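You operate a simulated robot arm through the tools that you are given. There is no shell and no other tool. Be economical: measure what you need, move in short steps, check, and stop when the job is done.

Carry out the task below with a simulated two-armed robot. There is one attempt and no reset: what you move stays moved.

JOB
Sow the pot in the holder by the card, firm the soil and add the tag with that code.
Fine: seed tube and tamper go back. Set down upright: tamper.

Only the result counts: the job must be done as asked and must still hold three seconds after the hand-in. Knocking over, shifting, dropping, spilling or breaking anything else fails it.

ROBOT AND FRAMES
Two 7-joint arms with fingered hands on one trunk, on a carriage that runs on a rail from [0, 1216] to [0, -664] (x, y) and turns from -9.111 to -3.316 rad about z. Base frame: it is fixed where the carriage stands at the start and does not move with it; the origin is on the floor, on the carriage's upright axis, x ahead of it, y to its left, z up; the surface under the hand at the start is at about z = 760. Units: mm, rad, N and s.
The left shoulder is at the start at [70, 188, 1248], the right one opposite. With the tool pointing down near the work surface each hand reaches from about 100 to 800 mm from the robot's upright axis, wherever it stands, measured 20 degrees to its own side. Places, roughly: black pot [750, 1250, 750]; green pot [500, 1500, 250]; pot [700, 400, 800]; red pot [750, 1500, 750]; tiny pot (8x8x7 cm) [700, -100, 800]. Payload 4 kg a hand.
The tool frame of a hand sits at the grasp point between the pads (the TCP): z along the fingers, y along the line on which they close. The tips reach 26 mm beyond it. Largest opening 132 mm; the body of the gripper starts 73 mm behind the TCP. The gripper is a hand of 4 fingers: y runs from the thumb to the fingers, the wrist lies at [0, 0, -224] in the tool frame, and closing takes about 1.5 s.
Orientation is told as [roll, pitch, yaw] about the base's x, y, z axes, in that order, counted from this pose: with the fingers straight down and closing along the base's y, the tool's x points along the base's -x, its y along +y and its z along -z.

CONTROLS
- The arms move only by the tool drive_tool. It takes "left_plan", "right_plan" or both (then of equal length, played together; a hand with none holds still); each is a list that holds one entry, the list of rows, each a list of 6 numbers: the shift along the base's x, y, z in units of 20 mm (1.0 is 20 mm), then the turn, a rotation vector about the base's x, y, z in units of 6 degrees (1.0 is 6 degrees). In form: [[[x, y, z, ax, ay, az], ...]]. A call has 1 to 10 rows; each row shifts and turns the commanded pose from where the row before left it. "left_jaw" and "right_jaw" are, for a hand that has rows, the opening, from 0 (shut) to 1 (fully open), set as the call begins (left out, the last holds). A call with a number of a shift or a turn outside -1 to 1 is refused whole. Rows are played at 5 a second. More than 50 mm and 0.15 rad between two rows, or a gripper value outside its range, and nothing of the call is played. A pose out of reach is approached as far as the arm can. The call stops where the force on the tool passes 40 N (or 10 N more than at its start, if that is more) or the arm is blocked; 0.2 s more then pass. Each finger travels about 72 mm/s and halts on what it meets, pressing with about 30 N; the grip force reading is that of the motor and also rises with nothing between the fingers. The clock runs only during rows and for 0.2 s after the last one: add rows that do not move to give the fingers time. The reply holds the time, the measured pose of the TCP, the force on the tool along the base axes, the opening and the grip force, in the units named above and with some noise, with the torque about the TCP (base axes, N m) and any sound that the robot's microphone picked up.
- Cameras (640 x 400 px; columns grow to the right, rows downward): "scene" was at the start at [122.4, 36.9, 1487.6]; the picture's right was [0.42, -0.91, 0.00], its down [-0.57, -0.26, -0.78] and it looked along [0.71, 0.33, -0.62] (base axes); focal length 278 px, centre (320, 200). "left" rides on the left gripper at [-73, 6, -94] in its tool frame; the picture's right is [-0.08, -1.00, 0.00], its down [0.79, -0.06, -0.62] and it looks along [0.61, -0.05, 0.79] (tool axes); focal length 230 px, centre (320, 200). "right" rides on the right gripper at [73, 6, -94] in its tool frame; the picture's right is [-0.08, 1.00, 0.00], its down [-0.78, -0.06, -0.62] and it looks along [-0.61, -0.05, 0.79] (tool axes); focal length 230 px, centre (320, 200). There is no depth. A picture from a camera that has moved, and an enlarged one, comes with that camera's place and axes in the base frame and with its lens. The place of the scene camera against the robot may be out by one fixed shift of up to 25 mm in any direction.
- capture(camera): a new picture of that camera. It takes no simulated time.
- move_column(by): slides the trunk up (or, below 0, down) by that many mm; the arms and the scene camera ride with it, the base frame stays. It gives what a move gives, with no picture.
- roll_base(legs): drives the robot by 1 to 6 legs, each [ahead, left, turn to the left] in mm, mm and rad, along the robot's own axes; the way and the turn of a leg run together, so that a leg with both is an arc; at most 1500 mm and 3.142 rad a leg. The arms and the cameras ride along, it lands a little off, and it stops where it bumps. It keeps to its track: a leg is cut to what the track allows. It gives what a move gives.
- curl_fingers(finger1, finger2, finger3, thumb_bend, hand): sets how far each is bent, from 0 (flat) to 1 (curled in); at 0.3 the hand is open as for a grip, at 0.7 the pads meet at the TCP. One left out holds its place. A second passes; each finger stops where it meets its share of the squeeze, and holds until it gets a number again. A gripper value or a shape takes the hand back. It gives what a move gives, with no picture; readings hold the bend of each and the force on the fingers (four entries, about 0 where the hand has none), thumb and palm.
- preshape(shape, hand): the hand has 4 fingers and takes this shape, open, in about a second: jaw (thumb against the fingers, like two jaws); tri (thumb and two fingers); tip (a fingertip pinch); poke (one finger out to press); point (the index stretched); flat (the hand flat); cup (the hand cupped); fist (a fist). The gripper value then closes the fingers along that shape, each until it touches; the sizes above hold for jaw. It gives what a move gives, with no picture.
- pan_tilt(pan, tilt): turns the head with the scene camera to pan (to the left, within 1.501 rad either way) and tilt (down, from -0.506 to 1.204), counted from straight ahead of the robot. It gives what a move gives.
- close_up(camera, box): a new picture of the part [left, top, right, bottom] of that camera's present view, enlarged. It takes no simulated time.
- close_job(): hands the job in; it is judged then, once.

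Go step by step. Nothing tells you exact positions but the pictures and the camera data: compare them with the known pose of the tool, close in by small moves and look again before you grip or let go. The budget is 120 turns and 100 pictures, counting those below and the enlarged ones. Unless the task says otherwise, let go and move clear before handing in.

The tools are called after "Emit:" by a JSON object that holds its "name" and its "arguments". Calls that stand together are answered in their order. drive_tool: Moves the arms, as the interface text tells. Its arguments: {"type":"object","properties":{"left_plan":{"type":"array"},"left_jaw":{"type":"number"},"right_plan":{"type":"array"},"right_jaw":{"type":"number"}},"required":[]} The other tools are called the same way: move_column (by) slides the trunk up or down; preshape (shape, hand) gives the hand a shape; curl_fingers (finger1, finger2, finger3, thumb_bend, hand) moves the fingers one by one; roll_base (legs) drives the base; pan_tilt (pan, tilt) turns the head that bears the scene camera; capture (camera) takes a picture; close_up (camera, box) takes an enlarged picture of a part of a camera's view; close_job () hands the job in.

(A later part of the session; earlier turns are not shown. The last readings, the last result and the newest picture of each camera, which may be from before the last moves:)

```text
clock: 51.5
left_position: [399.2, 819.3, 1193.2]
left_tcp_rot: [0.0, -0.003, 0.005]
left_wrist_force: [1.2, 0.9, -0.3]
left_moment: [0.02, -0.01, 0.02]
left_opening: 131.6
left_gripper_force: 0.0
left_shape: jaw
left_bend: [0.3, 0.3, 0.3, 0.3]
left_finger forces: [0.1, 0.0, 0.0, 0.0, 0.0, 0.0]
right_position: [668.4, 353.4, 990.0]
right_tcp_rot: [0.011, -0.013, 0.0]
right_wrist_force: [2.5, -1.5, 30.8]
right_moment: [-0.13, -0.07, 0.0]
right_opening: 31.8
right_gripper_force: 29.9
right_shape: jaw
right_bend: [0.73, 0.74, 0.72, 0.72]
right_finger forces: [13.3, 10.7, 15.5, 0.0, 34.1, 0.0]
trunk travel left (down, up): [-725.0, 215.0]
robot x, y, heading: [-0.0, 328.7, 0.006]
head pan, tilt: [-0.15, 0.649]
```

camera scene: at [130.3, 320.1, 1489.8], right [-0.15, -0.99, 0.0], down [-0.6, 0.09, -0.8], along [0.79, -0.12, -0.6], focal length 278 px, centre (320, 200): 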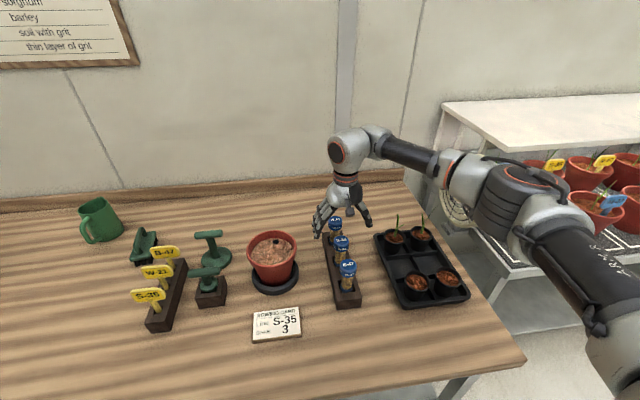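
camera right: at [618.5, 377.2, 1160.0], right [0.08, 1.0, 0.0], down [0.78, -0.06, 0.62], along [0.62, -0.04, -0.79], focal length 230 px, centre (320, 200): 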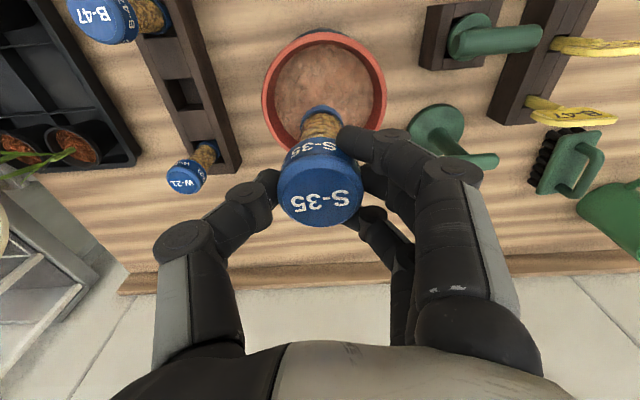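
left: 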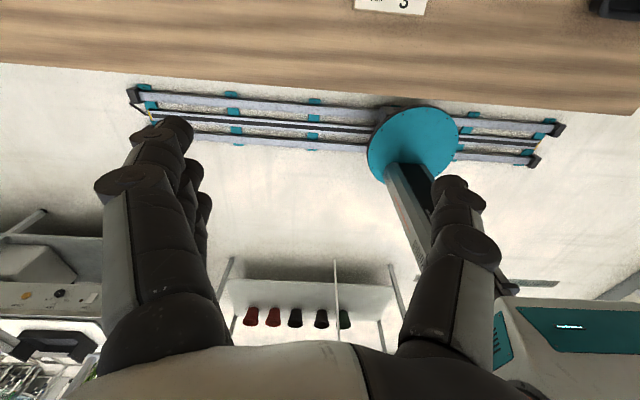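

Emit:
{"name": "drive_tool", "arguments": {"right_plan": [[[0, 0, 1, 0, 0, 0], [0, 0, 1, 0, 0, 0], [0, 0, 1, 0, 0, 0], [0, 0, 0.5, 0, 0, 0]]]}}

Emit:
{"name": "close_up", "arguments": {"camera": "right", "box": [250, 20, 400, 150]}}

Emit:
{"name": "close_up", "arguments": {"camera": "scene", "box": [250, 210, 320, 270]}}

```text
clock: 52.5
left_position: [402.4, 820.8, 1192.2]
left_tcp_rot: [0.002, 0.0, 0.005]
left_wrist_force: [0.2, 0.1, 0.8]
left_moment: [0.04, 0.03, 0.02]
left_opening: 131.7
left_gripper_force: 0.1
left_shape: jaw
left_bend: [0.3, 0.3, 0.3, 0.3]
left_finger forces: [0.0, 0.0, 0.0, 0.0, 0.0, 0.0]
right_position: [672.2, 351.5, 1056.0]
right_tcp_rot: [0.01, -0.008, 0.003]
right_wrist_force: [0.0, 0.8, -0.7]
right_moment: [0.03, -0.02, 0.02]
right_opening: 31.7
right_gripper_force: 30.5
right_shape: jaw
right_bend: [0.73, 0.74, 0.72, 0.71]
right_finger forces: [12.6, 9.9, 12.8, 0.0, 28.3, 0.0]
trunk travel left (down, up): [-725.0, 215.0]
robot x, y, heading: [0.7, 327.9, 0.005]
head pan, tilt: [-0.15, 0.649]
```

```text
3.08 times, centred on (325, 85) of right
camera zoom: at [597.9, 357.7, 1148.7], right [0.07, 1.0, 0.01], down [0.78, -0.06, 0.62], along [0.62, -0.04, -0.78], focal length 708 px, centre (305, 554)
```

zoom: 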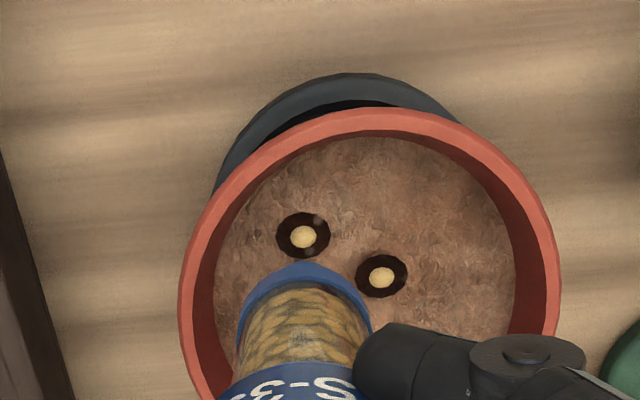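

```text
6.67 times, centred on (285, 240) of scene
camera zoom: at [130.5, 320.1, 1489.7], right [-0.15, -0.99, 0.0], down [-0.6, 0.09, -0.8], along [0.79, -0.12, -0.6], focal length 1855 px, centre (553, -67)
```

zoom: 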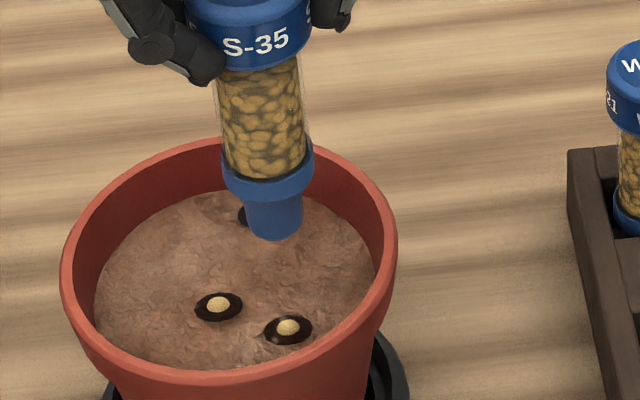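

Two seeds in two holes, each alike. One more press at a third spot.

Emit:
{"name": "drive_tool", "arguments": {"right_plan": [[[0, 1, 0, 0, 0, 0], [0, 1, 0, 0, 0, 0], [0, 0.8, -1, 0, 0, 0], [0, 0, -1, 0, 0, 0], [0, 0, -1, 0, 0, 0], [0, 0, 0, 0, 0, 0]]]}}

Emit:
{"name": "drive_tool", "arguments": {"right_plan": [[[0, 0, -0.2, 0, 0, 0], [0, 0, -0.2, 0, 0, 0], [0, 0, -0.1, 0, 0, 0], [0, 0, 0, 0, 0, 0]]]}}

Emit:
{"name": "drive_tool", "arguments": {"right_plan": [[[0, 0, 1, 0, 0, 0], [0, 0, 1, 0, 0, 0], [0, 0, 1, 0, 0, 0], [0, 0, 0.8, 0, 0, 0]]]}}

Emit:
{"name": "close_up", "arguments": {"camera": "scene", "box": [250, 190, 320, 270]}}

```text
clock: 53.9
left_position: [401.6, 821.1, 1193.4]
left_tcp_rot: [-0.001, 0.0, 0.007]
left_wrist_force: [0.0, 0.5, 0.0]
left_moment: [0.04, -0.03, 0.0]
left_opening: 131.7
left_gripper_force: 0.0
left_shape: jaw
left_bend: [0.3, 0.3, 0.3, 0.3]
left_finger forces: [0.1, 0.0, 0.1, 0.0, 0.1, 0.1]
right_position: [673.1, 408.8, 996.0]
right_tcp_rot: [0.01, -0.008, 0.004]
right_wrist_force: [0.0, -0.3, -0.6]
right_moment: [0.02, 0.01, -0.04]
right_opening: 31.7
right_gripper_force: 29.7
right_shape: jaw
right_bend: [0.73, 0.74, 0.72, 0.71]
right_finger forces: [12.8, 9.8, 13.1, 0.0, 28.1, 0.0]
trunk travel left (down, up): [-725.0, 215.0]
robot x, y, heading: [-4.9, 332.4, 0.0]
head pan, tilt: [-0.15, 0.649]
```

```text
clock: 54.9
left_position: [399.3, 819.2, 1195.0]
left_tcp_rot: [-0.002, -0.003, 0.004]
left_wrist_force: [0.3, -0.6, -0.1]
left_moment: [0.0, -0.01, 0.02]
left_opening: 132.0
left_gripper_force: 0.0
left_shape: jaw
left_bend: [0.3, 0.3, 0.3, 0.3]
left_finger forces: [0.1, 0.0, 0.0, 0.0, 0.0, 0.1]
right_position: [669.3, 409.5, 990.3]
right_tcp_rot: [0.013, -0.013, 0.003]
right_wrist_force: [2.1, 0.1, 35.3]
right_moment: [-0.05, -0.12, 0.01]
right_opening: 32.0
right_gripper_force: 29.6
right_shape: jaw
right_bend: [0.73, 0.74, 0.72, 0.72]
right_finger forces: [14.4, 11.5, 17.4, 0.0, 34.8, 0.0]
trunk travel left (down, up): [-725.0, 215.0]
robot x, y, heading: [1.7, 332.3, 0.002]
head pan, tilt: [-0.15, 0.649]
```

```text
clock: 55.9
left_position: [402.8, 820.4, 1191.8]
left_tcp_rot: [-0.001, 0.002, 0.005]
left_wrist_force: [-0.3, -0.7, -0.1]
left_moment: [-0.03, 0.02, -0.01]
left_opening: 131.6
left_gripper_force: 0.1
left_shape: jaw
left_bend: [0.3, 0.3, 0.3, 0.3]
left_finger forces: [0.0, 0.1, 0.0, 0.0, 0.0, 0.0]
right_position: [672.6, 408.9, 1061.2]
right_tcp_rot: [0.008, -0.008, 0.003]
right_wrist_force: [-0.7, 0.1, -1.2]
right_moment: [0.01, -0.02, 0.01]
right_opening: 31.6
right_gripper_force: 29.8
right_shape: jaw
right_bend: [0.73, 0.74, 0.72, 0.71]
right_finger forces: [13.2, 9.7, 13.8, 0.1, 28.1, 0.1]
trunk travel left (down, up): [-725.0, 215.0]
robot x, y, heading: [-0.6, 334.6, 0.004]
head pan, tilt: [-0.15, 0.649]
```

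```text
5.00 times, centred on (285, 230) of scene
camera zoom: at [130.3, 320.3, 1489.7], right [-0.15, -0.99, 0.0], down [-0.6, 0.09, -0.8], along [0.79, -0.12, -0.6], focal length 1391 px, centre (495, 50)
```

zoom: 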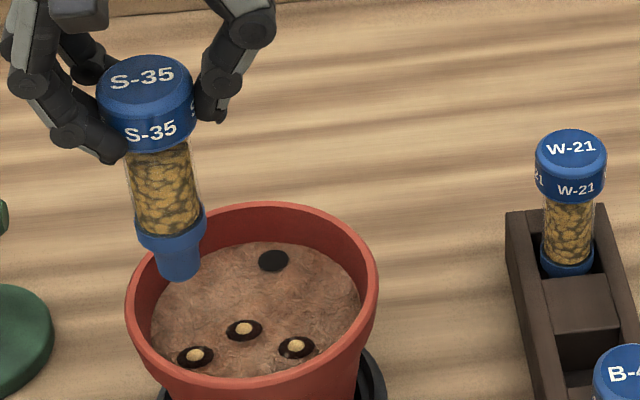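

All three seeds are in. Now the tube goes back over its socket.

Emit:
{"name": "drive_tool", "arguments": {"right_plan": [[[0.5, -1, 0, 0, 0, 0], [0.48, -1, 0, 0, 0, 0], [0, -1, 0, 0, 0, 0], [0, -1, 0, 0, 0, 0], [0, -1, 0, 0, 0, 0], [0, -1, 0, 0, 0, 0], [0, -1, 0, 0, 0, 0], [0, -1, 0, 0, 0, 0], [0, -1, 0, 0, 0, 0], [0, -1, 0, 0, 0, 0]]]}}

Emit:
{"name": "drive_tool", "arguments": {"right_plan": [[[0, -1, 0, 0, 0, 0], [0, -0.6, -1, 0, 0, 0], [0, 0, -1, 0, 0, 0], [0, 0, -1, 0, 0, 0], [0, 0, -1, 0, 0, 0], [0, 0, -1, 0, 0, 0], [0, 0, -0.5, 0, 0, 0], [0, 0, 0, 0, 0, 0]]]}}

Emit:
{"name": "close_up", "arguments": {"camera": "scene", "box": [315, 210, 385, 280]}}

Emit:
{"name": "close_up", "arguments": {"camera": "right", "box": [240, 60, 400, 260]}}

```text
clock: 58.1
left_position: [400.9, 820.0, 1192.9]
left_tcp_rot: [-0.001, 0.0, 0.005]
left_wrist_force: [-0.6, -0.1, -0.7]
left_moment: [0.02, -0.01, 0.01]
left_opening: 132.0
left_gripper_force: 0.0
left_shape: jaw
left_bend: [0.3, 0.3, 0.3, 0.3]
left_finger forces: [0.0, 0.0, 0.1, 0.0, 0.0, 0.1]
right_position: [691.0, 204.8, 1061.7]
right_tcp_rot: [0.009, -0.009, 0.003]
right_wrist_force: [0.0, 0.2, -1.2]
right_moment: [0.02, 0.02, 0.01]
right_opening: 31.5
right_gripper_force: 30.4
right_shape: jaw
right_bend: [0.73, 0.74, 0.72, 0.71]
right_finger forces: [13.0, 9.9, 13.8, 0.0, 28.1, 0.1]
trunk travel left (down, up): [-725.0, 215.0]
robot x, y, heading: [-2.0, 334.0, 0.004]
head pan, tilt: [-0.15, 0.649]
```

```text
clock: 59.9
left_position: [402.8, 819.9, 1193.5]
left_tcp_rot: [0.0, 0.0, 0.007]
left_wrist_force: [-0.1, 0.2, -0.2]
left_moment: [0.02, 0.0, 0.0]
left_opening: 131.9
left_gripper_force: 0.1
left_shape: jaw
left_bend: [0.3, 0.3, 0.3, 0.3]
left_finger forces: [0.0, 0.1, 0.0, 0.1, 0.0, 0.0]
right_position: [692.0, 175.1, 951.5]
right_tcp_rot: [0.01, -0.009, 0.004]
right_wrist_force: [-0.2, 0.0, -1.0]
right_moment: [-0.02, -0.01, -0.01]
right_opening: 31.8
right_gripper_force: 29.5
right_shape: jaw
right_bend: [0.73, 0.74, 0.72, 0.71]
right_finger forces: [13.0, 9.9, 13.9, 0.0, 28.1, 0.1]
trunk travel left (down, up): [-725.0, 215.0]
robot x, y, heading: [0.9, 329.8, 0.004]
head pan, tilt: [-0.15, 0.649]
```

```text
5.71 times, centred on (350, 245) of scene
camera zoom: at [130.3, 320.1, 1489.8], right [-0.15, -0.99, 0.0], down [-0.6, 0.09, -0.8], along [0.79, -0.12, -0.6], focal length 1590 px, centre (149, -57)
```

zoom: 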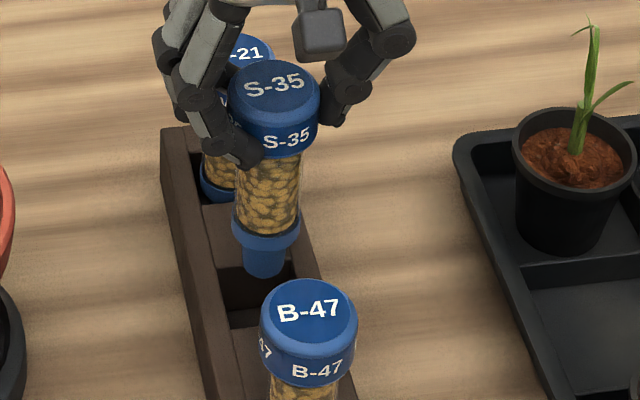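

```text
2.00 times, centred on (320, 160) of right
camera zoom: at [618.0, 180.7, 1045.4], right [0.07, 1.0, 0.01], down [0.78, -0.06, 0.62], along [0.62, -0.04, -0.78], focal length 460 px, centre (320, 280)
```

zoom: 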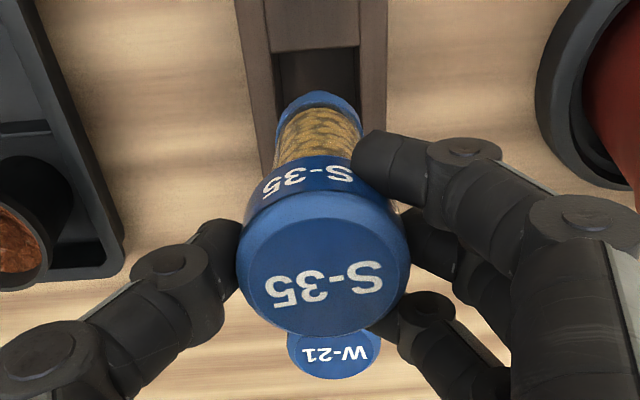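

The tube is centred in y; its bottom leans a few degrees to −x, so I correct by a small pitch and lower stepwise.

Emit:
{"name": "drive_tool", "arguments": {"right_plan": [[[0, 0, 0, 0, -0.4, 0], [0, 0, -0.7, 0, 0, 0], [0, 0, -0.7, 0, 0, 0], [0, 0, 0, 0, 0, 0]]]}}

Emit:
{"name": "drive_tool", "arguments": {"right_plan": [[[0, 0, -0.4, 0, 0, 0], [0, 0, -0.4, 0, 0, 0], [0, 0, -0.3, 0, 0, 0], [0, 0, 0, 0, 0, 0]]]}}

Emit:
{"name": "close_up", "arguments": {"camera": "scene", "box": [290, 170, 420, 320]}}

```text
clock: 60.9
left_position: [402.5, 819.4, 1192.4]
left_tcp_rot: [0.001, -0.001, 0.006]
left_wrist_force: [-0.5, -0.3, 0.2]
left_moment: [0.0, 0.02, 0.02]
left_opening: 131.7
left_gripper_force: 0.1
left_shape: jaw
left_bend: [0.3, 0.3, 0.3, 0.3]
left_finger forces: [0.1, 0.0, 0.0, 0.0, 0.0, 0.0]
right_position: [690.4, 176.5, 923.9]
right_tcp_rot: [0.01, -0.051, 0.005]
right_wrist_force: [-0.3, 0.0, -1.1]
right_moment: [0.0, 0.01, 0.01]
right_opening: 31.7
right_gripper_force: 29.9
right_shape: jaw
right_bend: [0.73, 0.74, 0.72, 0.71]
right_finger forces: [13.2, 9.9, 14.0, 0.0, 28.0, 0.0]
trunk travel left (down, up): [-725.0, 215.0]
robot x, y, heading: [3.8, 330.0, 0.007]
head pan, tilt: [-0.15, 0.649]
```

```text
clock: 61.9
left_position: [403.2, 819.9, 1191.9]
left_tcp_rot: [0.0, 0.0, 0.005]
left_wrist_force: [0.5, -0.1, 0.0]
left_moment: [-0.03, 0.0, 0.03]
left_opening: 132.1
left_gripper_force: 0.0
left_shape: jaw
left_bend: [0.3, 0.3, 0.3, 0.3]
left_finger forces: [0.0, 0.0, 0.0, 0.0, 0.1, 0.1]
right_position: [689.2, 175.8, 901.5]
right_tcp_rot: [0.01, -0.051, 0.003]
right_wrist_force: [0.2, 0.0, -0.3]
right_moment: [-0.01, -0.01, 0.03]
right_opening: 31.4
right_gripper_force: 30.3
right_shape: jaw
right_bend: [0.73, 0.74, 0.72, 0.71]
right_finger forces: [13.3, 9.9, 14.1, 0.0, 28.1, 0.0]
trunk travel left (down, up): [-725.0, 215.0]
robot x, y, heading: [-3.2, 331.0, 0.002]
head pan, tilt: [-0.15, 0.649]
```

```text
2.67 times, centred on (355, 245) of scene
camera zoom: at [130.2, 320.0, 1489.8], right [-0.15, -0.99, 0.0], down [-0.6, 0.09, -0.8], along [0.79, -0.12, -0.6], focal length 742 px, centre (227, 80)
```

zoom: 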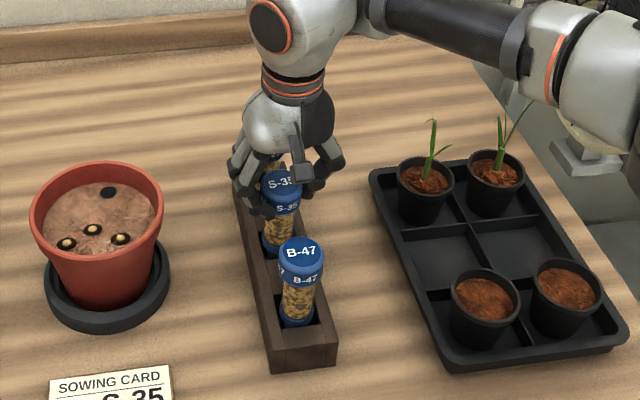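

Nearly seated with no force. The last few millimetres to a light touch, then release and rise.

Emit:
{"name": "drive_tool", "arguments": {"right_plan": [[[0, 0, -0.2, 0, 0, 0], [0, 0, 0, 0, 0, 0]]]}}

Emit:
{"name": "drive_tool", "arguments": {"right_plan": [[[0, 0, -0.15, 0, 0, 0], [0, 0, 0, 0, 0, 0]]]}}

```text
clock: 62.5
left_position: [401.6, 820.3, 1193.1]
left_tcp_rot: [0.0, 0.001, 0.005]
left_wrist_force: [0.1, 0.3, 0.0]
left_moment: [0.0, 0.0, -0.03]
left_opening: 131.7
left_gripper_force: 0.1
left_shape: jaw
left_bend: [0.3, 0.3, 0.3, 0.3]
left_finger forces: [0.1, 0.0, 0.1, 0.0, 0.0, 0.0]
right_position: [691.8, 176.0, 898.3]
right_tcp_rot: [0.008, -0.051, 0.003]
right_wrist_force: [-0.2, 0.5, -0.5]
right_moment: [-0.01, 0.04, -0.05]
right_opening: 31.5
right_gripper_force: 29.4
right_shape: jaw
right_bend: [0.73, 0.74, 0.72, 0.71]
right_finger forces: [13.4, 9.8, 13.8, 0.1, 28.1, 0.0]
trunk travel left (down, up): [-725.0, 215.0]
robot x, y, heading: [-0.5, 332.7, 0.004]
head pan, tilt: [-0.15, 0.649]
```

```text
clock: 63.1
left_position: [401.6, 820.1, 1192.2]
left_tcp_rot: [-0.001, 0.0, 0.007]
left_wrist_force: [0.8, 0.2, -0.5]
left_moment: [-0.04, -0.01, 0.0]
left_opening: 131.8
left_gripper_force: 0.2
left_shape: jaw
left_bend: [0.3, 0.3, 0.3, 0.3]
left_finger forces: [0.1, 0.0, 0.0, 0.1, 0.0, 0.1]
right_position: [691.5, 175.4, 894.7]
right_tcp_rot: [0.008, -0.051, 0.003]
right_wrist_force: [-0.5, 0.7, -1.5]
right_moment: [-0.03, 0.02, 0.0]
right_opening: 31.2
right_gripper_force: 29.8
right_shape: jaw
right_bend: [0.73, 0.74, 0.72, 0.71]
right_finger forces: [13.7, 9.7, 13.8, 0.1, 28.1, 0.1]
trunk travel left (down, up): [-725.0, 215.0]
robot x, y, heading: [-2.3, 327.8, 0.001]
head pan, tilt: [-0.15, 0.649]
```

Emit:
{"name": "drive_tool", "arguments": {"right_plan": [[[0, 0, -0.15, 0, 0, 0], [0, 0, -0.1, 0, 0, 0], [0, 0, 0, 0, 0, 0]]]}}

```text
clock: 63.9
left_position: [399.8, 821.0, 1194.5]
left_tcp_rot: [0.002, -0.001, 0.007]
left_wrist_force: [0.0, -0.2, -0.2]
left_moment: [-0.01, -0.02, -0.02]
left_opening: 131.8
left_gripper_force: 0.0
left_shape: jaw
left_bend: [0.3, 0.3, 0.3, 0.3]
left_finger forces: [0.1, 0.0, 0.1, 0.1, 0.0, 0.0]
right_position: [688.5, 178.5, 892.6]
right_tcp_rot: [0.011, -0.053, 0.004]
right_wrist_force: [0.7, -2.2, 21.2]
right_moment: [-0.17, 0.0, 0.0]
right_opening: 31.9
right_gripper_force: 29.9
right_shape: jaw
right_bend: [0.73, 0.74, 0.72, 0.72]
right_finger forces: [14.0, 9.9, 15.6, 0.0, 31.9, 0.0]
trunk travel left (down, up): [-725.0, 215.0]
robot x, y, heading: [-1.5, 335.0, -0.001]
head pan, tilt: [-0.15, 0.649]
```

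Bottomed. I ease off the push, open and rise straight up.

Emit:
{"name": "drive_tool", "arguments": {"right_plan": [[[0, 0, 0.15, 0, 0, 0], [0, 0, 0, 0, 0, 0]]]}}

Emit:
{"name": "drive_tool", "arguments": {"right_plan": [[[0, 0, 0, 0, 0, 0], [0, 0, 0, 0, 0, 0], [0, 0, 0, 0, 0, 0], [0, 0, 0, 0, 0, 0], [0, 0, 0, 0, 0, 0], [0, 0, 1, 0, 0, 0], [0, 0, 1, 0, 0, 0], [0, 0, 1, 0, 0, 0], [0, 0, 1, 0.0, 0.4, 0]]], "right_jaw": 0.7}}

Emit:
{"name": "close_up", "arguments": {"camera": "scene", "box": [290, 170, 420, 320]}}

```text
clock: 64.5
left_position: [401.5, 821.2, 1193.5]
left_tcp_rot: [0.0, -0.003, 0.005]
left_wrist_force: [0.0, 0.2, -0.2]
left_moment: [0.04, 0.0, 0.01]
left_opening: 131.7
left_gripper_force: 0.1
left_shape: jaw
left_bend: [0.3, 0.3, 0.3, 0.3]
left_finger forces: [0.0, 0.0, 0.0, 0.0, 0.0, 0.0]
right_position: [690.2, 177.5, 893.7]
right_tcp_rot: [0.009, -0.051, 0.003]
right_wrist_force: [-0.4, -0.2, 7.4]
right_moment: [-0.08, -0.01, 0.01]
right_opening: 31.6
right_gripper_force: 29.9
right_shape: jaw
right_bend: [0.73, 0.74, 0.72, 0.71]
right_finger forces: [14.2, 10.0, 15.0, 0.0, 30.3, 0.0]
trunk travel left (down, up): [-725.0, 215.0]
robot x, y, heading: [-1.5, 331.3, 0.002]
head pan, tilt: [-0.15, 0.649]
```

```text
clock: 66.5
left_position: [402.1, 821.6, 1192.4]
left_tcp_rot: [0.0, 0.001, 0.004]
left_wrist_force: [0.7, -0.1, -0.3]
left_moment: [0.0, -0.04, 0.01]
left_opening: 131.7
left_gripper_force: 0.0
left_shape: jaw
left_bend: [0.3, 0.3, 0.3, 0.3]
left_finger forces: [0.0, 0.1, 0.1, 0.0, 0.0, 0.0]
right_position: [691.8, 175.3, 972.2]
right_tcp_rot: [0.008, -0.008, 0.004]
right_wrist_force: [0.1, -0.2, 0.0]
right_moment: [0.0, 0.01, 0.0]
right_opening: 92.1
right_gripper_force: 0.0
right_shape: jaw
right_bend: [0.68, 0.68, 0.68, 0.64]
right_finger forces: [0.0, 0.0, 0.0, 0.1, 0.1, 0.1]
trunk travel left (down, up): [-725.0, 215.0]
robot x, y, heading: [2.0, 330.8, 0.003]
head pan, tilt: [-0.15, 0.649]
```

```text
2.67 times, centred on (355, 245) of scene
camera zoom: at [130.2, 320.6, 1489.8], right [-0.15, -0.99, 0.0], down [-0.6, 0.09, -0.8], along [0.79, -0.12, -0.6], focal length 742 px, centre (227, 80)
```

zoom: 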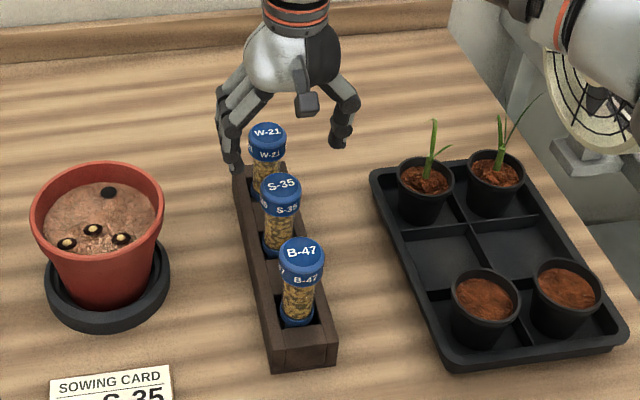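

The S-35 tube stands back in its rack slot. Next is the disc tamper at about [784,566], handle bar along y at z≈880; I raise the hand and roll left to bring it within comfortable reach.

Emit:
{"name": "drive_tool", "arguments": {"right_plan": [[[0, 0, 1, 0, 0, 0], [0, 0, 1, 0, 0, 0], [0, 0, 1, 0, 0, 0], [0, 0, 1, 0, 0, 0]]], "right_jaw": 1.0}}

Emit:
{"name": "roll_base", "arguments": {"legs": [[0, 350, 0]]}}

Emit:
{"name": "drive_tool", "arguments": {"right_plan": [[[0, 0, 0, 0, 0, -1], [0, 0, 0, 0, 0, -1], [0, 0, 0, 0, 0, -1], [0, 0, 0, 0, 0, -1], [0, 0, 0, 0, 0, -1], [0, 0, 0, 0, 0, -1], [0, 0, 0, 0, 0, -1], [0, 0, 0, 0, 0, -1], [0, 0, 0, 0, 0, -1], [0, 0, 0, 0, 0, -1]]]}}

Emit:
{"name": "drive_tool", "arguments": {"right_plan": [[[0, 0, 0, 0, 0, -1], [0, 0, 0, 0, 0, -1], [0, 0, 0, 0, 0, -1], [0, 0, 0, 0, 0, -1], [0, 0, 0, 0, 0, -1], [0, 0, 0, 0, 0, 0]]]}}

Emit:
{"name": "capture", "arguments": {"camera": "right"}}

```text
clock: 67.5
left_position: [403.1, 821.4, 1193.2]
left_tcp_rot: [0.0, 0.0, 0.007]
left_wrist_force: [-0.2, -0.3, 1.1]
left_moment: [0.01, 0.01, 0.01]
left_opening: 132.0
left_gripper_force: 0.1
left_shape: jaw
left_bend: [0.3, 0.3, 0.3, 0.3]
left_finger forces: [0.0, 0.1, 0.0, 0.1, 0.1, 0.1]
right_position: [690.9, 177.2, 1053.7]
right_tcp_rot: [0.011, -0.009, 0.004]
right_wrist_force: [0.3, -0.3, 0.5]
right_moment: [-0.01, 0.02, 0.0]
right_opening: 131.6
right_gripper_force: 0.0
right_shape: jaw
right_bend: [0.3, 0.3, 0.3, 0.3]
right_finger forces: [0.0, 0.0, 0.0, 0.1, 0.0, 0.0]
trunk travel left (down, up): [-725.0, 215.0]
robot x, y, heading: [1.9, 330.8, 0.007]
head pan, tilt: [-0.15, 0.649]
```

```text
clock: 69.7
left_position: [404.6, 1157.6, 1193.3]
left_tcp_rot: [0.001, 0.0, -0.001]
left_wrist_force: [-1.6, 0.6, -0.2]
left_moment: [0.05, -0.02, 0.0]
left_opening: 131.5
left_gripper_force: 0.0
left_shape: jaw
left_bend: [0.3, 0.3, 0.3, 0.3]
left_finger forces: [0.0, 0.1, 0.1, 0.0, 0.0, 0.1]
right_position: [690.7, 513.0, 1053.4]
right_tcp_rot: [0.011, -0.009, -0.003]
right_wrist_force: [0.5, 0.0, -0.4]
right_moment: [0.04, -0.01, -0.02]
right_opening: 131.8
right_gripper_force: 0.0
right_shape: jaw
right_bend: [0.3, 0.3, 0.3, 0.3]
right_finger forces: [0.0, 0.0, 0.1, 0.0, 0.0, 0.0]
trunk travel left (down, up): [-725.0, 215.0]
robot x, y, heading: [3.0, 670.8, -0.001]
head pan, tilt: [-0.15, 0.649]
```

```text
clock: 71.9
left_position: [404.2, 1159.4, 1192.9]
left_tcp_rot: [0.0, 0.0, -0.001]
left_wrist_force: [-0.6, 0.2, 0.3]
left_moment: [0.0, 0.01, 0.0]
left_opening: 131.8
left_gripper_force: 0.0
left_shape: jaw
left_bend: [0.3, 0.3, 0.3, 0.3]
left_finger forces: [0.0, 0.1, 0.0, 0.2, 0.1, 0.0]
right_position: [697.4, 511.9, 1051.7]
right_tcp_rot: [0.009, -0.007, -1.051]
right_wrist_force: [0.6, -0.7, 0.2]
right_moment: [0.0, -0.02, -0.03]
right_opening: 131.7
right_gripper_force: 0.1
right_shape: jaw
right_bend: [0.3, 0.3, 0.3, 0.3]
right_finger forces: [0.1, 0.0, 0.0, 0.0, 0.0, 0.0]
right hand out of reach, approached as far as the arm can: row 10
trunk travel left (down, up): [-725.0, 215.0]
robot x, y, heading: [-0.6, 669.0, -0.003]
head pan, tilt: [-0.15, 0.649]
```

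```text
clock: 73.3
left_position: [404.4, 1157.7, 1192.9]
left_tcp_rot: [0.002, -0.001, -0.002]
left_wrist_force: [-1.1, 0.1, -0.2]
left_moment: [0.0, 0.0, -0.01]
left_opening: 131.7
left_gripper_force: 0.1
left_shape: jaw
left_bend: [0.3, 0.3, 0.3, 0.3]
left_finger forces: [0.1, 0.1, 0.0, 0.0, 0.0, 0.0]
right_position: [733.6, 494.2, 1046.3]
right_tcp_rot: [0.007, 0.0, -1.295]
right_wrist_force: [0.8, 0.7, -0.2]
right_moment: [0.0, -0.06, 0.02]
right_opening: 131.9
right_gripper_force: 0.1
right_shape: jaw
right_bend: [0.3, 0.3, 0.3, 0.3]
right_finger forces: [0.0, 0.0, 0.0, 0.0, 0.1, 0.0]
right hand out of reach, approached as far as the arm can: row 1, 2, 3, 4, 5
trunk travel left (down, up): [-725.0, 215.0]
robot x, y, heading: [2.4, 671.2, -0.0]
head pan, tilt: [-0.15, 0.649]
```

```text
35 pictures are left
camera right: at [717.8, 566.6, 1140.5], right [0.98, 0.2, 0.01], down [0.15, -0.77, 0.62], along [0.13, -0.6, -0.79], focal length 230 px, centre (320, 200)
```

right: 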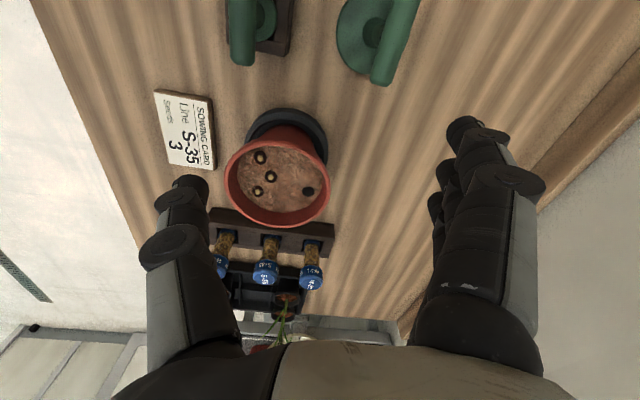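

Yaw −90° runs out of wrist range, so I turn the other way to +90°.

Emit:
{"name": "drive_tool", "arguments": {"right_plan": [[[0, 0, 0, 0, 0, 1], [0, 0, 0, 0, 0, 1], [0, 0, 0, 0, 0, 1], [0, 0, 0, 0, 0, 1], [0, 0, 0, 0, 0, 1], [0, 0, 0, 0, 0, 1], [0, 0, 0, 0, 0, 1], [0, 0, 0, 0, 0, 1], [0, 0, 0, 0, 0, 1], [0, 0, 0, 0, 0, 1]]]}}

Emit:
{"name": "drive_tool", "arguments": {"right_plan": [[[0, 0, 0, 0, 0, 1], [0, 0, 0, 0, 0, 1], [0, 0, 0, 0, 0, 1], [0, 0, 0, 0, 0, 1], [0, 0, 0, 0, 0, 1], [0, 0, 0, 0, 0, 1], [0, 0, 0, 0, 0, 1], [0, 0, 0, 0, 0, 1], [0, 0, 0, 0, 0, 1], [0, 0, 0, 0, 0, 1]]]}}

Emit:
{"name": "drive_tool", "arguments": {"right_plan": [[[0, 0, 0, 0, 0, 1], [0, 0, 0, 0, 0, 1], [0, 0, 0, 0, 0, 1], [0, 0, 0, 0, 0, 1], [0, 0, 0, 0, 0, 1], [0, 0, 0, 0, 0, 1], [0, 0, 0, 0, 0, 1], [0, 0, 0, 0, 0, 1]]]}}

```text
clock: 75.5
left_position: [406.1, 1158.8, 1194.0]
left_tcp_rot: [-0.001, 0.0, -0.001]
left_wrist_force: [-0.3, 0.3, -0.6]
left_moment: [-0.02, 0.03, 0.01]
left_opening: 131.5
left_gripper_force: 0.0
left_shape: jaw
left_bend: [0.3, 0.3, 0.3, 0.3]
left_finger forces: [0.1, 0.0, 0.1, 0.0, 0.0, 0.0]
right_position: [731.5, 493.2, 1047.3]
right_tcp_rot: [0.008, -0.002, -0.247]
right_wrist_force: [-0.1, 0.5, -0.9]
right_moment: [-0.03, 0.01, 0.0]
right_opening: 132.1
right_gripper_force: 0.1
right_shape: jaw
right_bend: [0.3, 0.3, 0.3, 0.3]
right_finger forces: [0.0, 0.1, 0.0, 0.0, 0.0, 0.0]
trunk travel left (down, up): [-725.0, 215.0]
robot x, y, heading: [1.5, 671.8, 0.002]
head pan, tilt: [-0.15, 0.649]
```

```text
clock: 77.7
left_position: [405.1, 1159.4, 1193.7]
left_tcp_rot: [0.0, 0.001, -0.001]
left_wrist_force: [-1.2, 0.4, 0.3]
left_moment: [-0.06, -0.02, 0.0]
left_opening: 131.8
left_gripper_force: 0.1
left_shape: jaw
left_bend: [0.3, 0.3, 0.3, 0.3]
left_finger forces: [0.1, 0.0, 0.0, 0.1, 0.0, 0.0]
right_position: [732.7, 494.4, 1046.5]
right_tcp_rot: [0.008, -0.002, 0.801]
right_wrist_force: [-0.1, 0.6, 0.2]
right_moment: [0.02, -0.02, 0.02]
right_opening: 131.8
right_gripper_force: 0.1
right_shape: jaw
right_bend: [0.3, 0.3, 0.3, 0.3]
right_finger forces: [0.0, 0.1, 0.0, 0.1, 0.2, 0.0]
trunk travel left (down, up): [-725.0, 215.0]
robot x, y, heading: [-0.7, 672.8, 0.0]
head pan, tilt: [-0.15, 0.649]
```

```text
clock: 79.5
left_position: [404.3, 1158.6, 1193.6]
left_tcp_rot: [-0.002, 0.0, -0.001]
left_wrist_force: [0.5, -0.2, -0.6]
left_moment: [-0.01, -0.01, 0.01]
left_opening: 131.9
left_gripper_force: 0.1
left_shape: jaw
left_bend: [0.3, 0.3, 0.3, 0.3]
left_finger forces: [0.0, 0.0, 0.0, 0.1, 0.1, 0.0]
right_position: [733.2, 494.4, 1047.6]
right_tcp_rot: [0.007, -0.002, 1.638]
right_wrist_force: [-0.1, -0.6, -0.1]
right_moment: [-0.04, -0.02, -0.01]
right_opening: 131.8
right_gripper_force: 0.2
right_shape: jaw
right_bend: [0.3, 0.3, 0.3, 0.3]
right_finger forces: [0.0, 0.1, 0.0, 0.0, 0.0, 0.0]
trunk travel left (down, up): [-725.0, 215.0]
robot x, y, heading: [-0.3, 672.0, -0.001]
head pan, tilt: [-0.15, 0.649]
```

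Emit:
{"name": "capture", "arguments": {"camera": "right"}}

```text
34 pictures are left
camera right: at [733.1, 421.9, 1140.4], right [-1.0, 0.01, 0.01], down [0.01, 0.79, 0.62], along [0.0, 0.62, -0.79], focal length 230 px, centre (320, 200)
```

right: 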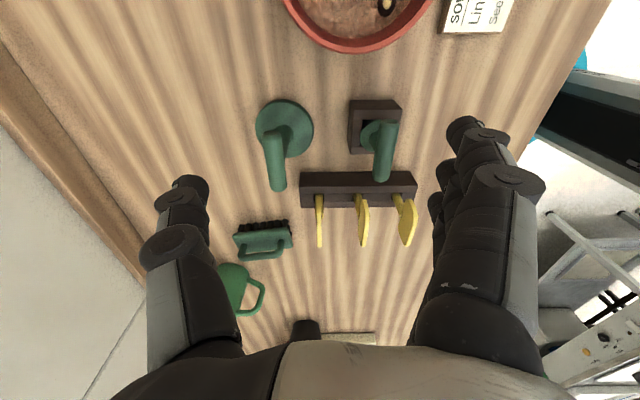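

Yaw +90° works. The tamper axis is at about [789,565] with its bar along y; I square the yaw and move above it.

Emit:
{"name": "drive_tool", "arguments": {"right_plan": [[[0.7, 0.9, -0.5, 0, 0, -0.6], [0.7, 0.9, -1, 0, 0, 0], [0.7, 0.9, -1, 0, 0, 0], [0.7, 0.8, -1, 0, 0, 0], [0, 0, -1, 0, 0, 0], [0, 0, -1, 0, 0, 0], [0, 0, 0, 0, 0, 0]]]}}

Emit:
{"name": "capture", "arguments": {"camera": "right"}}

```text
clock: 81.1
left_position: [404.8, 1159.2, 1194.0]
left_tcp_rot: [0.0, 0.0, -0.002]
left_wrist_force: [0.6, 0.3, -0.3]
left_moment: [-0.02, 0.01, 0.03]
left_opening: 132.0
left_gripper_force: 0.0
left_shape: jaw
left_bend: [0.3, 0.3, 0.3, 0.3]
left_finger forces: [0.0, 0.0, 0.0, 0.1, 0.1, 0.0]
right_position: [756.8, 547.4, 960.7]
right_tcp_rot: [0.011, 0.0, 1.587]
right_wrist_force: [0.1, 0.4, 0.1]
right_moment: [0.01, -0.01, 0.03]
right_opening: 132.0
right_gripper_force: 0.1
right_shape: jaw
right_bend: [0.3, 0.3, 0.3, 0.3]
right_finger forces: [0.0, 0.0, 0.0, 0.0, 0.0, 0.0]
right hand out of reach, approached as far as the arm can: row 3, 4, 6
trunk travel left (down, up): [-725.0, 215.0]
robot x, y, heading: [-0.4, 675.2, -0.004]
head pan, tilt: [-0.15, 0.649]
```

```text
33 pictures are left
camera right: at [753.9, 476.2, 1054.8], right [-1.0, 0.06, 0.01], down [0.06, 0.78, 0.62], along [0.03, 0.62, -0.79], focal length 230 px, centre (320, 200)
```

right: 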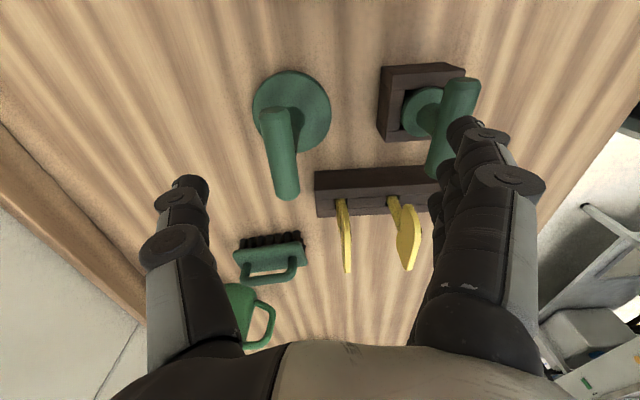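

The straight-down reach ends at x≈757. The bar is round, so I pitch the hand ~20° forward about the bar axis, which gains the needed reach.

Emit:
{"name": "drive_tool", "arguments": {"right_plan": [[[0, 0, 0, 0, -0.9, 0], [0, 0, 0, 0, -0.9, 0], [0, 0, 0, 0, -0.9, 0], [0, 0, 0, 0, -0.7, 0], [0.8, 0.45, -0.5, 0, 0, 0], [0.8, 0.43, -0.5, 0, 0, 0], [0, 0, -0.8, 0, 0, 0], [0, 0, 0, 0, 0, 0]]]}}

Emit:
{"name": "capture", "arguments": {"camera": "right"}}

Emit:
{"name": "pan_tilt", "arguments": {"pan": -0.1, "tilt": 0.65}}

Emit:
{"name": "capture", "arguments": {"camera": "scene"}}

```text
clock: 82.9
left_position: [405.2, 1158.4, 1193.1]
left_tcp_rot: [-0.001, 0.0, -0.002]
left_wrist_force: [0.4, 0.4, -0.3]
left_moment: [-0.01, 0.0, 0.0]
left_opening: 131.7
left_gripper_force: 0.2
left_shape: jaw
left_bend: [0.3, 0.3, 0.3, 0.3]
left_finger forces: [0.0, 0.0, 0.0, 0.0, 0.0, 0.0]
right_position: [791.5, 561.1, 920.5]
right_tcp_rot: [-0.348, -0.001, 1.575]
right_wrist_force: [-0.5, 0.4, -0.2]
right_moment: [0.0, 0.01, 0.0]
right_opening: 131.8
right_gripper_force: 0.1
right_shape: jaw
right_bend: [0.3, 0.3, 0.3, 0.3]
right_finger forces: [0.0, 0.1, 0.0, 0.0, 0.0, 0.1]
trunk travel left (down, up): [-725.0, 215.0]
robot x, y, heading: [0.3, 670.8, -0.004]
head pan, tilt: [-0.15, 0.649]
```

```text
32 pictures are left
camera right: at [755.2, 489.5, 1006.5], right [-0.94, 0.07, -0.34], down [-0.16, 0.78, 0.6], along [0.31, 0.62, -0.72], focal length 230 px, centre (320, 200)
```

right: 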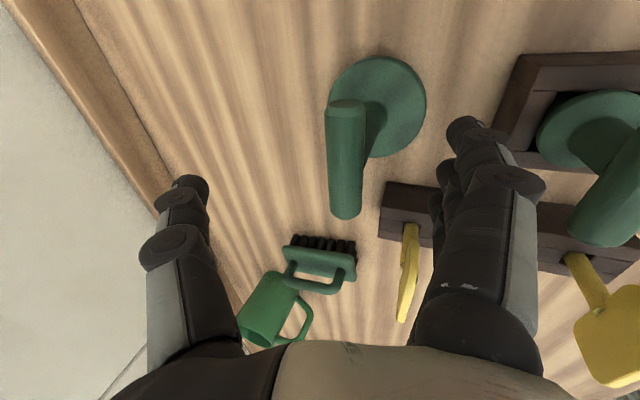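

```text
clock: 83.5
left_position: [404.6, 1159.2, 1192.5]
left_tcp_rot: [-0.001, 0.001, -0.003]
left_wrist_force: [0.0, -0.3, 0.1]
left_moment: [0.04, 0.01, 0.0]
left_opening: 131.5
left_gripper_force: 0.0
left_shape: jaw
left_bend: [0.3, 0.3, 0.3, 0.3]
left_finger forces: [0.1, 0.0, 0.0, 0.0, 0.0, 0.0]
right_position: [792.2, 562.9, 920.4]
right_tcp_rot: [-0.349, -0.001, 1.574]
right_wrist_force: [0.0, -0.1, -0.5]
right_moment: [0.04, 0.01, 0.04]
right_opening: 131.7
right_gripper_force: 0.1
right_shape: jaw
right_bend: [0.3, 0.3, 0.3, 0.3]
right_finger forces: [0.0, 0.0, 0.0, 0.1, 0.0, 0.0]
trunk travel left (down, up): [-725.0, 215.0]
robot x, y, heading: [0.4, 674.6, 0.003]
head pan, tilt: [-0.099, 0.649]
```

```text
31 pictures are left
camera scene: at [130.7, 664.3, 1489.8], right [-0.1, -0.99, 0.0], down [-0.6, 0.06, -0.8], along [0.79, -0.08, -0.6], focal length 278 px, centre (320, 200)
```

scene: 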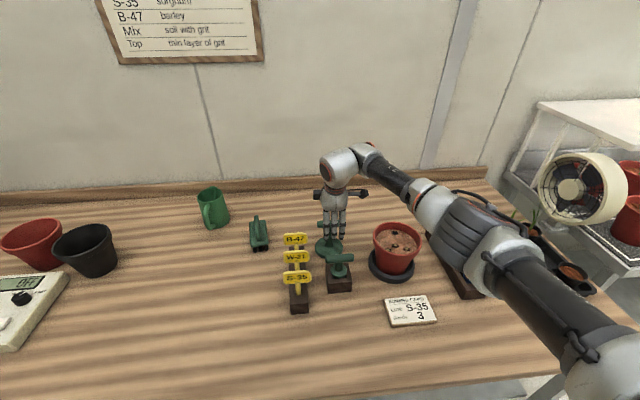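

The bar centre checks out at [788.5,564,~883], right beneath the hand. I descend to it.

Emit:
{"name": "drive_tool", "arguments": {"right_plan": [[[-0.15, 0.1, -0.7, 0, 0, 0], [0, 0, -0.7, 0, 0, 0], [0, 0, -0.6, 0, 0, 0], [0, 0, 0, 0, 0, 0]]]}}

Emit:
{"name": "capture", "arguments": {"camera": "right"}}

```text
clock: 84.5
left_position: [404.8, 1159.8, 1192.8]
left_tcp_rot: [-0.001, 0.0, 0.0]
left_wrist_force: [0.5, -0.3, 0.3]
left_moment: [0.02, 0.02, 0.01]
left_opening: 131.7
left_gripper_force: 0.1
left_shape: jaw
left_bend: [0.3, 0.3, 0.3, 0.3]
left_finger forces: [0.0, 0.0, 0.0, 0.1, 0.1, 0.0]
right_position: [788.4, 562.4, 881.0]
right_tcp_rot: [-0.35, -0.001, 1.574]
right_wrist_force: [-0.1, 1.2, -0.6]
right_moment: [0.02, -0.01, -0.02]
right_opening: 131.9
right_gripper_force: 0.1
right_shape: jaw
right_bend: [0.3, 0.3, 0.3, 0.3]
right_finger forces: [0.0, 0.1, 0.0, 0.1, 0.0, 0.0]
trunk travel left (down, up): [-725.0, 215.0]
robot x, y, heading: [-0.6, 671.0, -0.003]
head pan, tilt: [-0.099, 0.649]
```

```text
30 pictures are left
camera right: at [751.7, 491.7, 965.8], right [-0.94, 0.07, -0.34], down [-0.16, 0.78, 0.6], along [0.31, 0.62, -0.72], focal length 230 px, centre (320, 200)
```

right: 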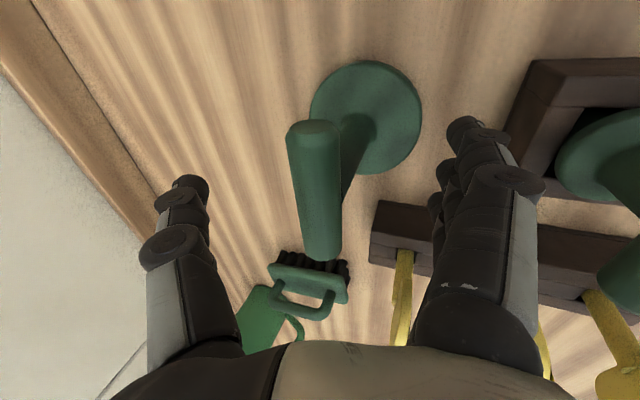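

Bar centre coincides with the grasp point (z≈879). Closing.

Emit:
{"name": "drive_tool", "arguments": {"right_plan": [[[0, 0, 0, 0, 0, 0], [0, 0, 0, 0, 0, 0], [0, 0, 0, 0, 0, 0], [0, 0, 0, 0, 0, 0], [0, 0, 0, 0, 0, 0], [0, 0, 0, 0, 0, 0], [0, 0, 0, 0, 0, 0], [0, 0, 0, 0, 0, 0], [0, 0, 0, 0, 0, 0]]], "right_jaw": 0.0}}

Emit:
{"name": "drive_tool", "arguments": {"right_plan": [[[0, 0, 0.3, 0, 0, 0], [0, 0, 0.5, 0, 0, 0], [0, 0, 1, 0, 0, 0], [0, 0, 0, 0, 0, 0]]]}}

Emit:
{"name": "close_up", "arguments": {"camera": "scene", "box": [270, 130, 440, 300]}}

Emit:
{"name": "capture", "arguments": {"camera": "right"}}

```text
clock: 86.5
left_position: [405.0, 1159.0, 1193.1]
left_tcp_rot: [0.001, 0.0, -0.001]
left_wrist_force: [0.8, -0.1, -0.7]
left_moment: [0.02, -0.01, 0.03]
left_opening: 131.9
left_gripper_force: 0.1
left_shape: jaw
left_bend: [0.3, 0.3, 0.3, 0.3]
left_finger forces: [0.0, 0.1, 0.0, 0.0, 0.1, 0.1]
right_position: [788.0, 562.9, 879.7]
right_tcp_rot: [-0.349, -0.001, 1.575]
right_wrist_force: [0.8, 0.2, -0.4]
right_moment: [-0.01, 0.02, 0.01]
right_opening: 10.2
right_gripper_force: 29.8
right_shape: jaw
right_bend: [0.69, 0.74, 0.69, 0.71]
right_finger forces: [7.5, 9.8, 7.5, 0.0, 25.3, 0.0]
trunk travel left (down, up): [-725.0, 215.0]
robot x, y, heading: [-2.5, 670.3, 0.002]
head pan, tilt: [-0.099, 0.649]
```

```text
clock: 87.5
left_position: [404.9, 1158.5, 1192.0]
left_tcp_rot: [-0.001, 0.0, -0.003]
left_wrist_force: [-0.3, 0.2, -0.2]
left_moment: [0.0, -0.02, 0.02]
left_opening: 132.0
left_gripper_force: 0.0
left_shape: jaw
left_bend: [0.3, 0.3, 0.3, 0.3]
left_finger forces: [0.0, 0.0, 0.1, 0.0, 0.1, 0.1]
right_position: [789.6, 564.3, 916.0]
right_tcp_rot: [-0.349, -0.001, 1.575]
right_wrist_force: [-1.3, 0.3, -2.3]
right_moment: [-0.02, 0.0, -0.03]
right_opening: 10.4
right_gripper_force: 29.9
right_shape: jaw
right_bend: [0.69, 0.74, 0.69, 0.71]
right_finger forces: [7.5, 10.0, 7.6, 0.0, 25.3, 0.1]
trunk travel left (down, up): [-725.0, 215.0]
robot x, y, heading: [2.1, 673.2, -0.002]
head pan, tilt: [-0.099, 0.649]
```

```text
2.35 times, centred on (355, 215) of scene
camera zoom: at [131.2, 664.0, 1489.7], right [-0.1, -0.99, 0.0], down [-0.6, 0.06, -0.8], along [0.79, -0.08, -0.6], focal length 655 px, centre (238, 165)
```

zoom: 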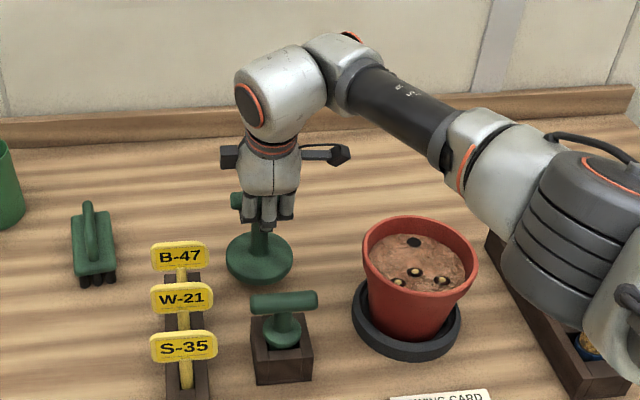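

```text
28 pictures are left
camera right: at [752.3, 491.9, 1001.9], right [-0.94, 0.07, -0.34], down [-0.16, 0.78, 0.6], along [0.31, 0.62, -0.72], focal length 230 px, centre (320, 200)
```

right: 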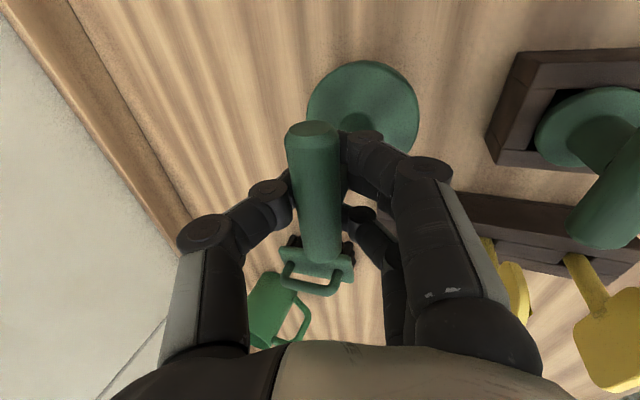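

Tamper lifted upright and rigid in the grip. I raise it clear of the rim and carry it over the pot centre.

Emit:
{"name": "drive_tool", "arguments": {"right_plan": [[[0, 0, 1, 0, 0, 0], [0, 0, 1, 0, 0, 0], [0, 0, 1, 0, 0, 0], [0, 0, 1, 0, 0, 0], [0, 0, 1, 0, 0, 0], [-0.5, 0, 1, 0, 0, 0], [-1, 0, 0.4, 0, 0, 0], [-1, 0, 0, 0, 0, 0], [-1, 0, 0, 0, 0, 0], [-1, 0, 0, 0, 0, 0]]]}}

Emit:
{"name": "drive_tool", "arguments": {"right_plan": [[[-0.6, -1, 0, 0, 0, 0], [0, -1, 0, 0, 0, 0], [0, -1, 0, 0, 0, 0], [0, -1, 0, 0, 0, 0], [0, -1, 0, 0, 0, 0], [0, -1, 0, 0, 0, 0], [0, -1, 0, 0, 0, 0], [0, -1, 0, 0, 0, 0], [0, -1, 0, 0, 0, 0], [0, -0.2, 0, 0, 0, 0]]]}}

Emit:
{"name": "close_up", "arguments": {"camera": "scene", "box": [330, 130, 480, 310]}}

Emit:
{"name": "capture", "arguments": {"camera": "right"}}

```text
clock: 89.8
left_position: [404.4, 1157.6, 1193.2]
left_tcp_rot: [0.0, 0.0, -0.003]
left_wrist_force: [0.3, 0.9, -0.5]
left_moment: [0.0, -0.02, 0.0]
left_opening: 132.0
left_gripper_force: 0.0
left_shape: jaw
left_bend: [0.3, 0.3, 0.3, 0.3]
left_finger forces: [0.0, 0.1, 0.0, 0.0, 0.1, 0.0]
right_position: [698.1, 562.9, 1044.4]
right_tcp_rot: [-0.349, -0.001, 1.576]
right_wrist_force: [-1.0, 1.0, -1.9]
right_moment: [-0.02, -0.01, -0.01]
right_opening: 9.9
right_gripper_force: 30.0
right_shape: jaw
right_bend: [0.69, 0.74, 0.69, 0.71]
right_finger forces: [7.8, 10.6, 7.9, 0.1, 25.2, 0.1]
trunk travel left (down, up): [-725.0, 215.0]
robot x, y, heading: [2.0, 670.7, -0.003]
head pan, tilt: [-0.099, 0.649]
```

```text
clock: 92.0
left_position: [405.3, 1158.0, 1191.5]
left_tcp_rot: [0.0, 0.0, -0.001]
left_wrist_force: [-0.3, 0.0, 0.0]
left_moment: [0.02, 0.0, 0.03]
left_opening: 131.9
left_gripper_force: 0.1
left_shape: jaw
left_bend: [0.3, 0.3, 0.3, 0.3]
left_finger forces: [0.0, 0.0, 0.0, 0.0, 0.1, 0.0]
right_position: [685.9, 379.0, 1043.2]
right_tcp_rot: [-0.348, -0.003, 1.575]
right_wrist_force: [0.5, 0.4, -1.5]
right_moment: [0.0, -0.02, -0.04]
right_opening: 9.9
right_gripper_force: 30.3
right_shape: jaw
right_bend: [0.69, 0.74, 0.69, 0.71]
right_finger forces: [7.9, 10.8, 7.9, 0.1, 25.2, 0.1]
trunk travel left (down, up): [-725.0, 215.0]
robot x, y, heading: [0.8, 672.5, 0.002]
head pan, tilt: [-0.099, 0.649]
```

```text
2.22 times, centred on (405, 220) of scene
camera zoom: at [131.0, 664.2, 1489.8], right [-0.1, -0.99, 0.0], down [-0.6, 0.06, -0.8], along [0.79, -0.08, -0.6], focal length 618 px, centre (131, 156)
```

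zoom: 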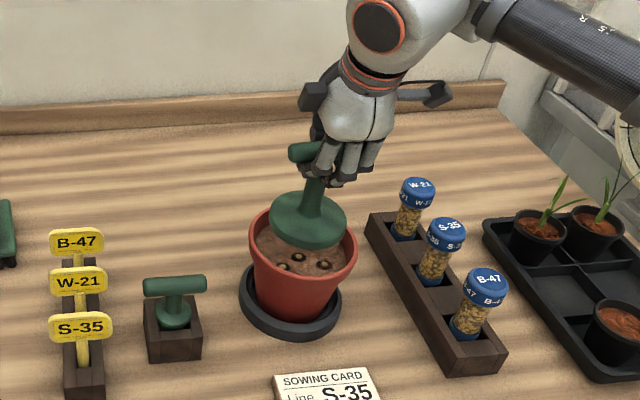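

```text
26 pictures are left
camera right: at [649.1, 307.9, 1129.1], right [-0.94, 0.07, -0.34], down [-0.16, 0.78, 0.6], along [0.31, 0.62, -0.72], focal length 230 px, centre (320, 200)
```

right: 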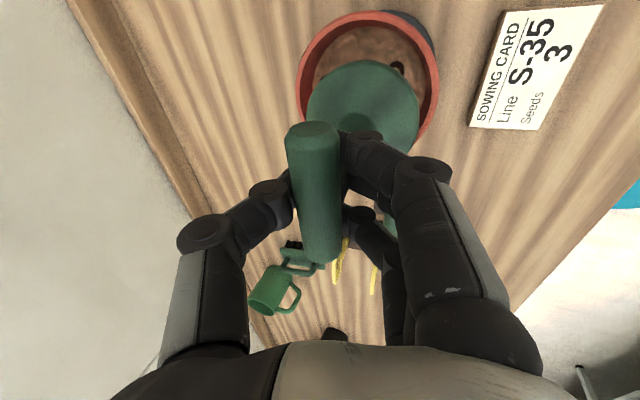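

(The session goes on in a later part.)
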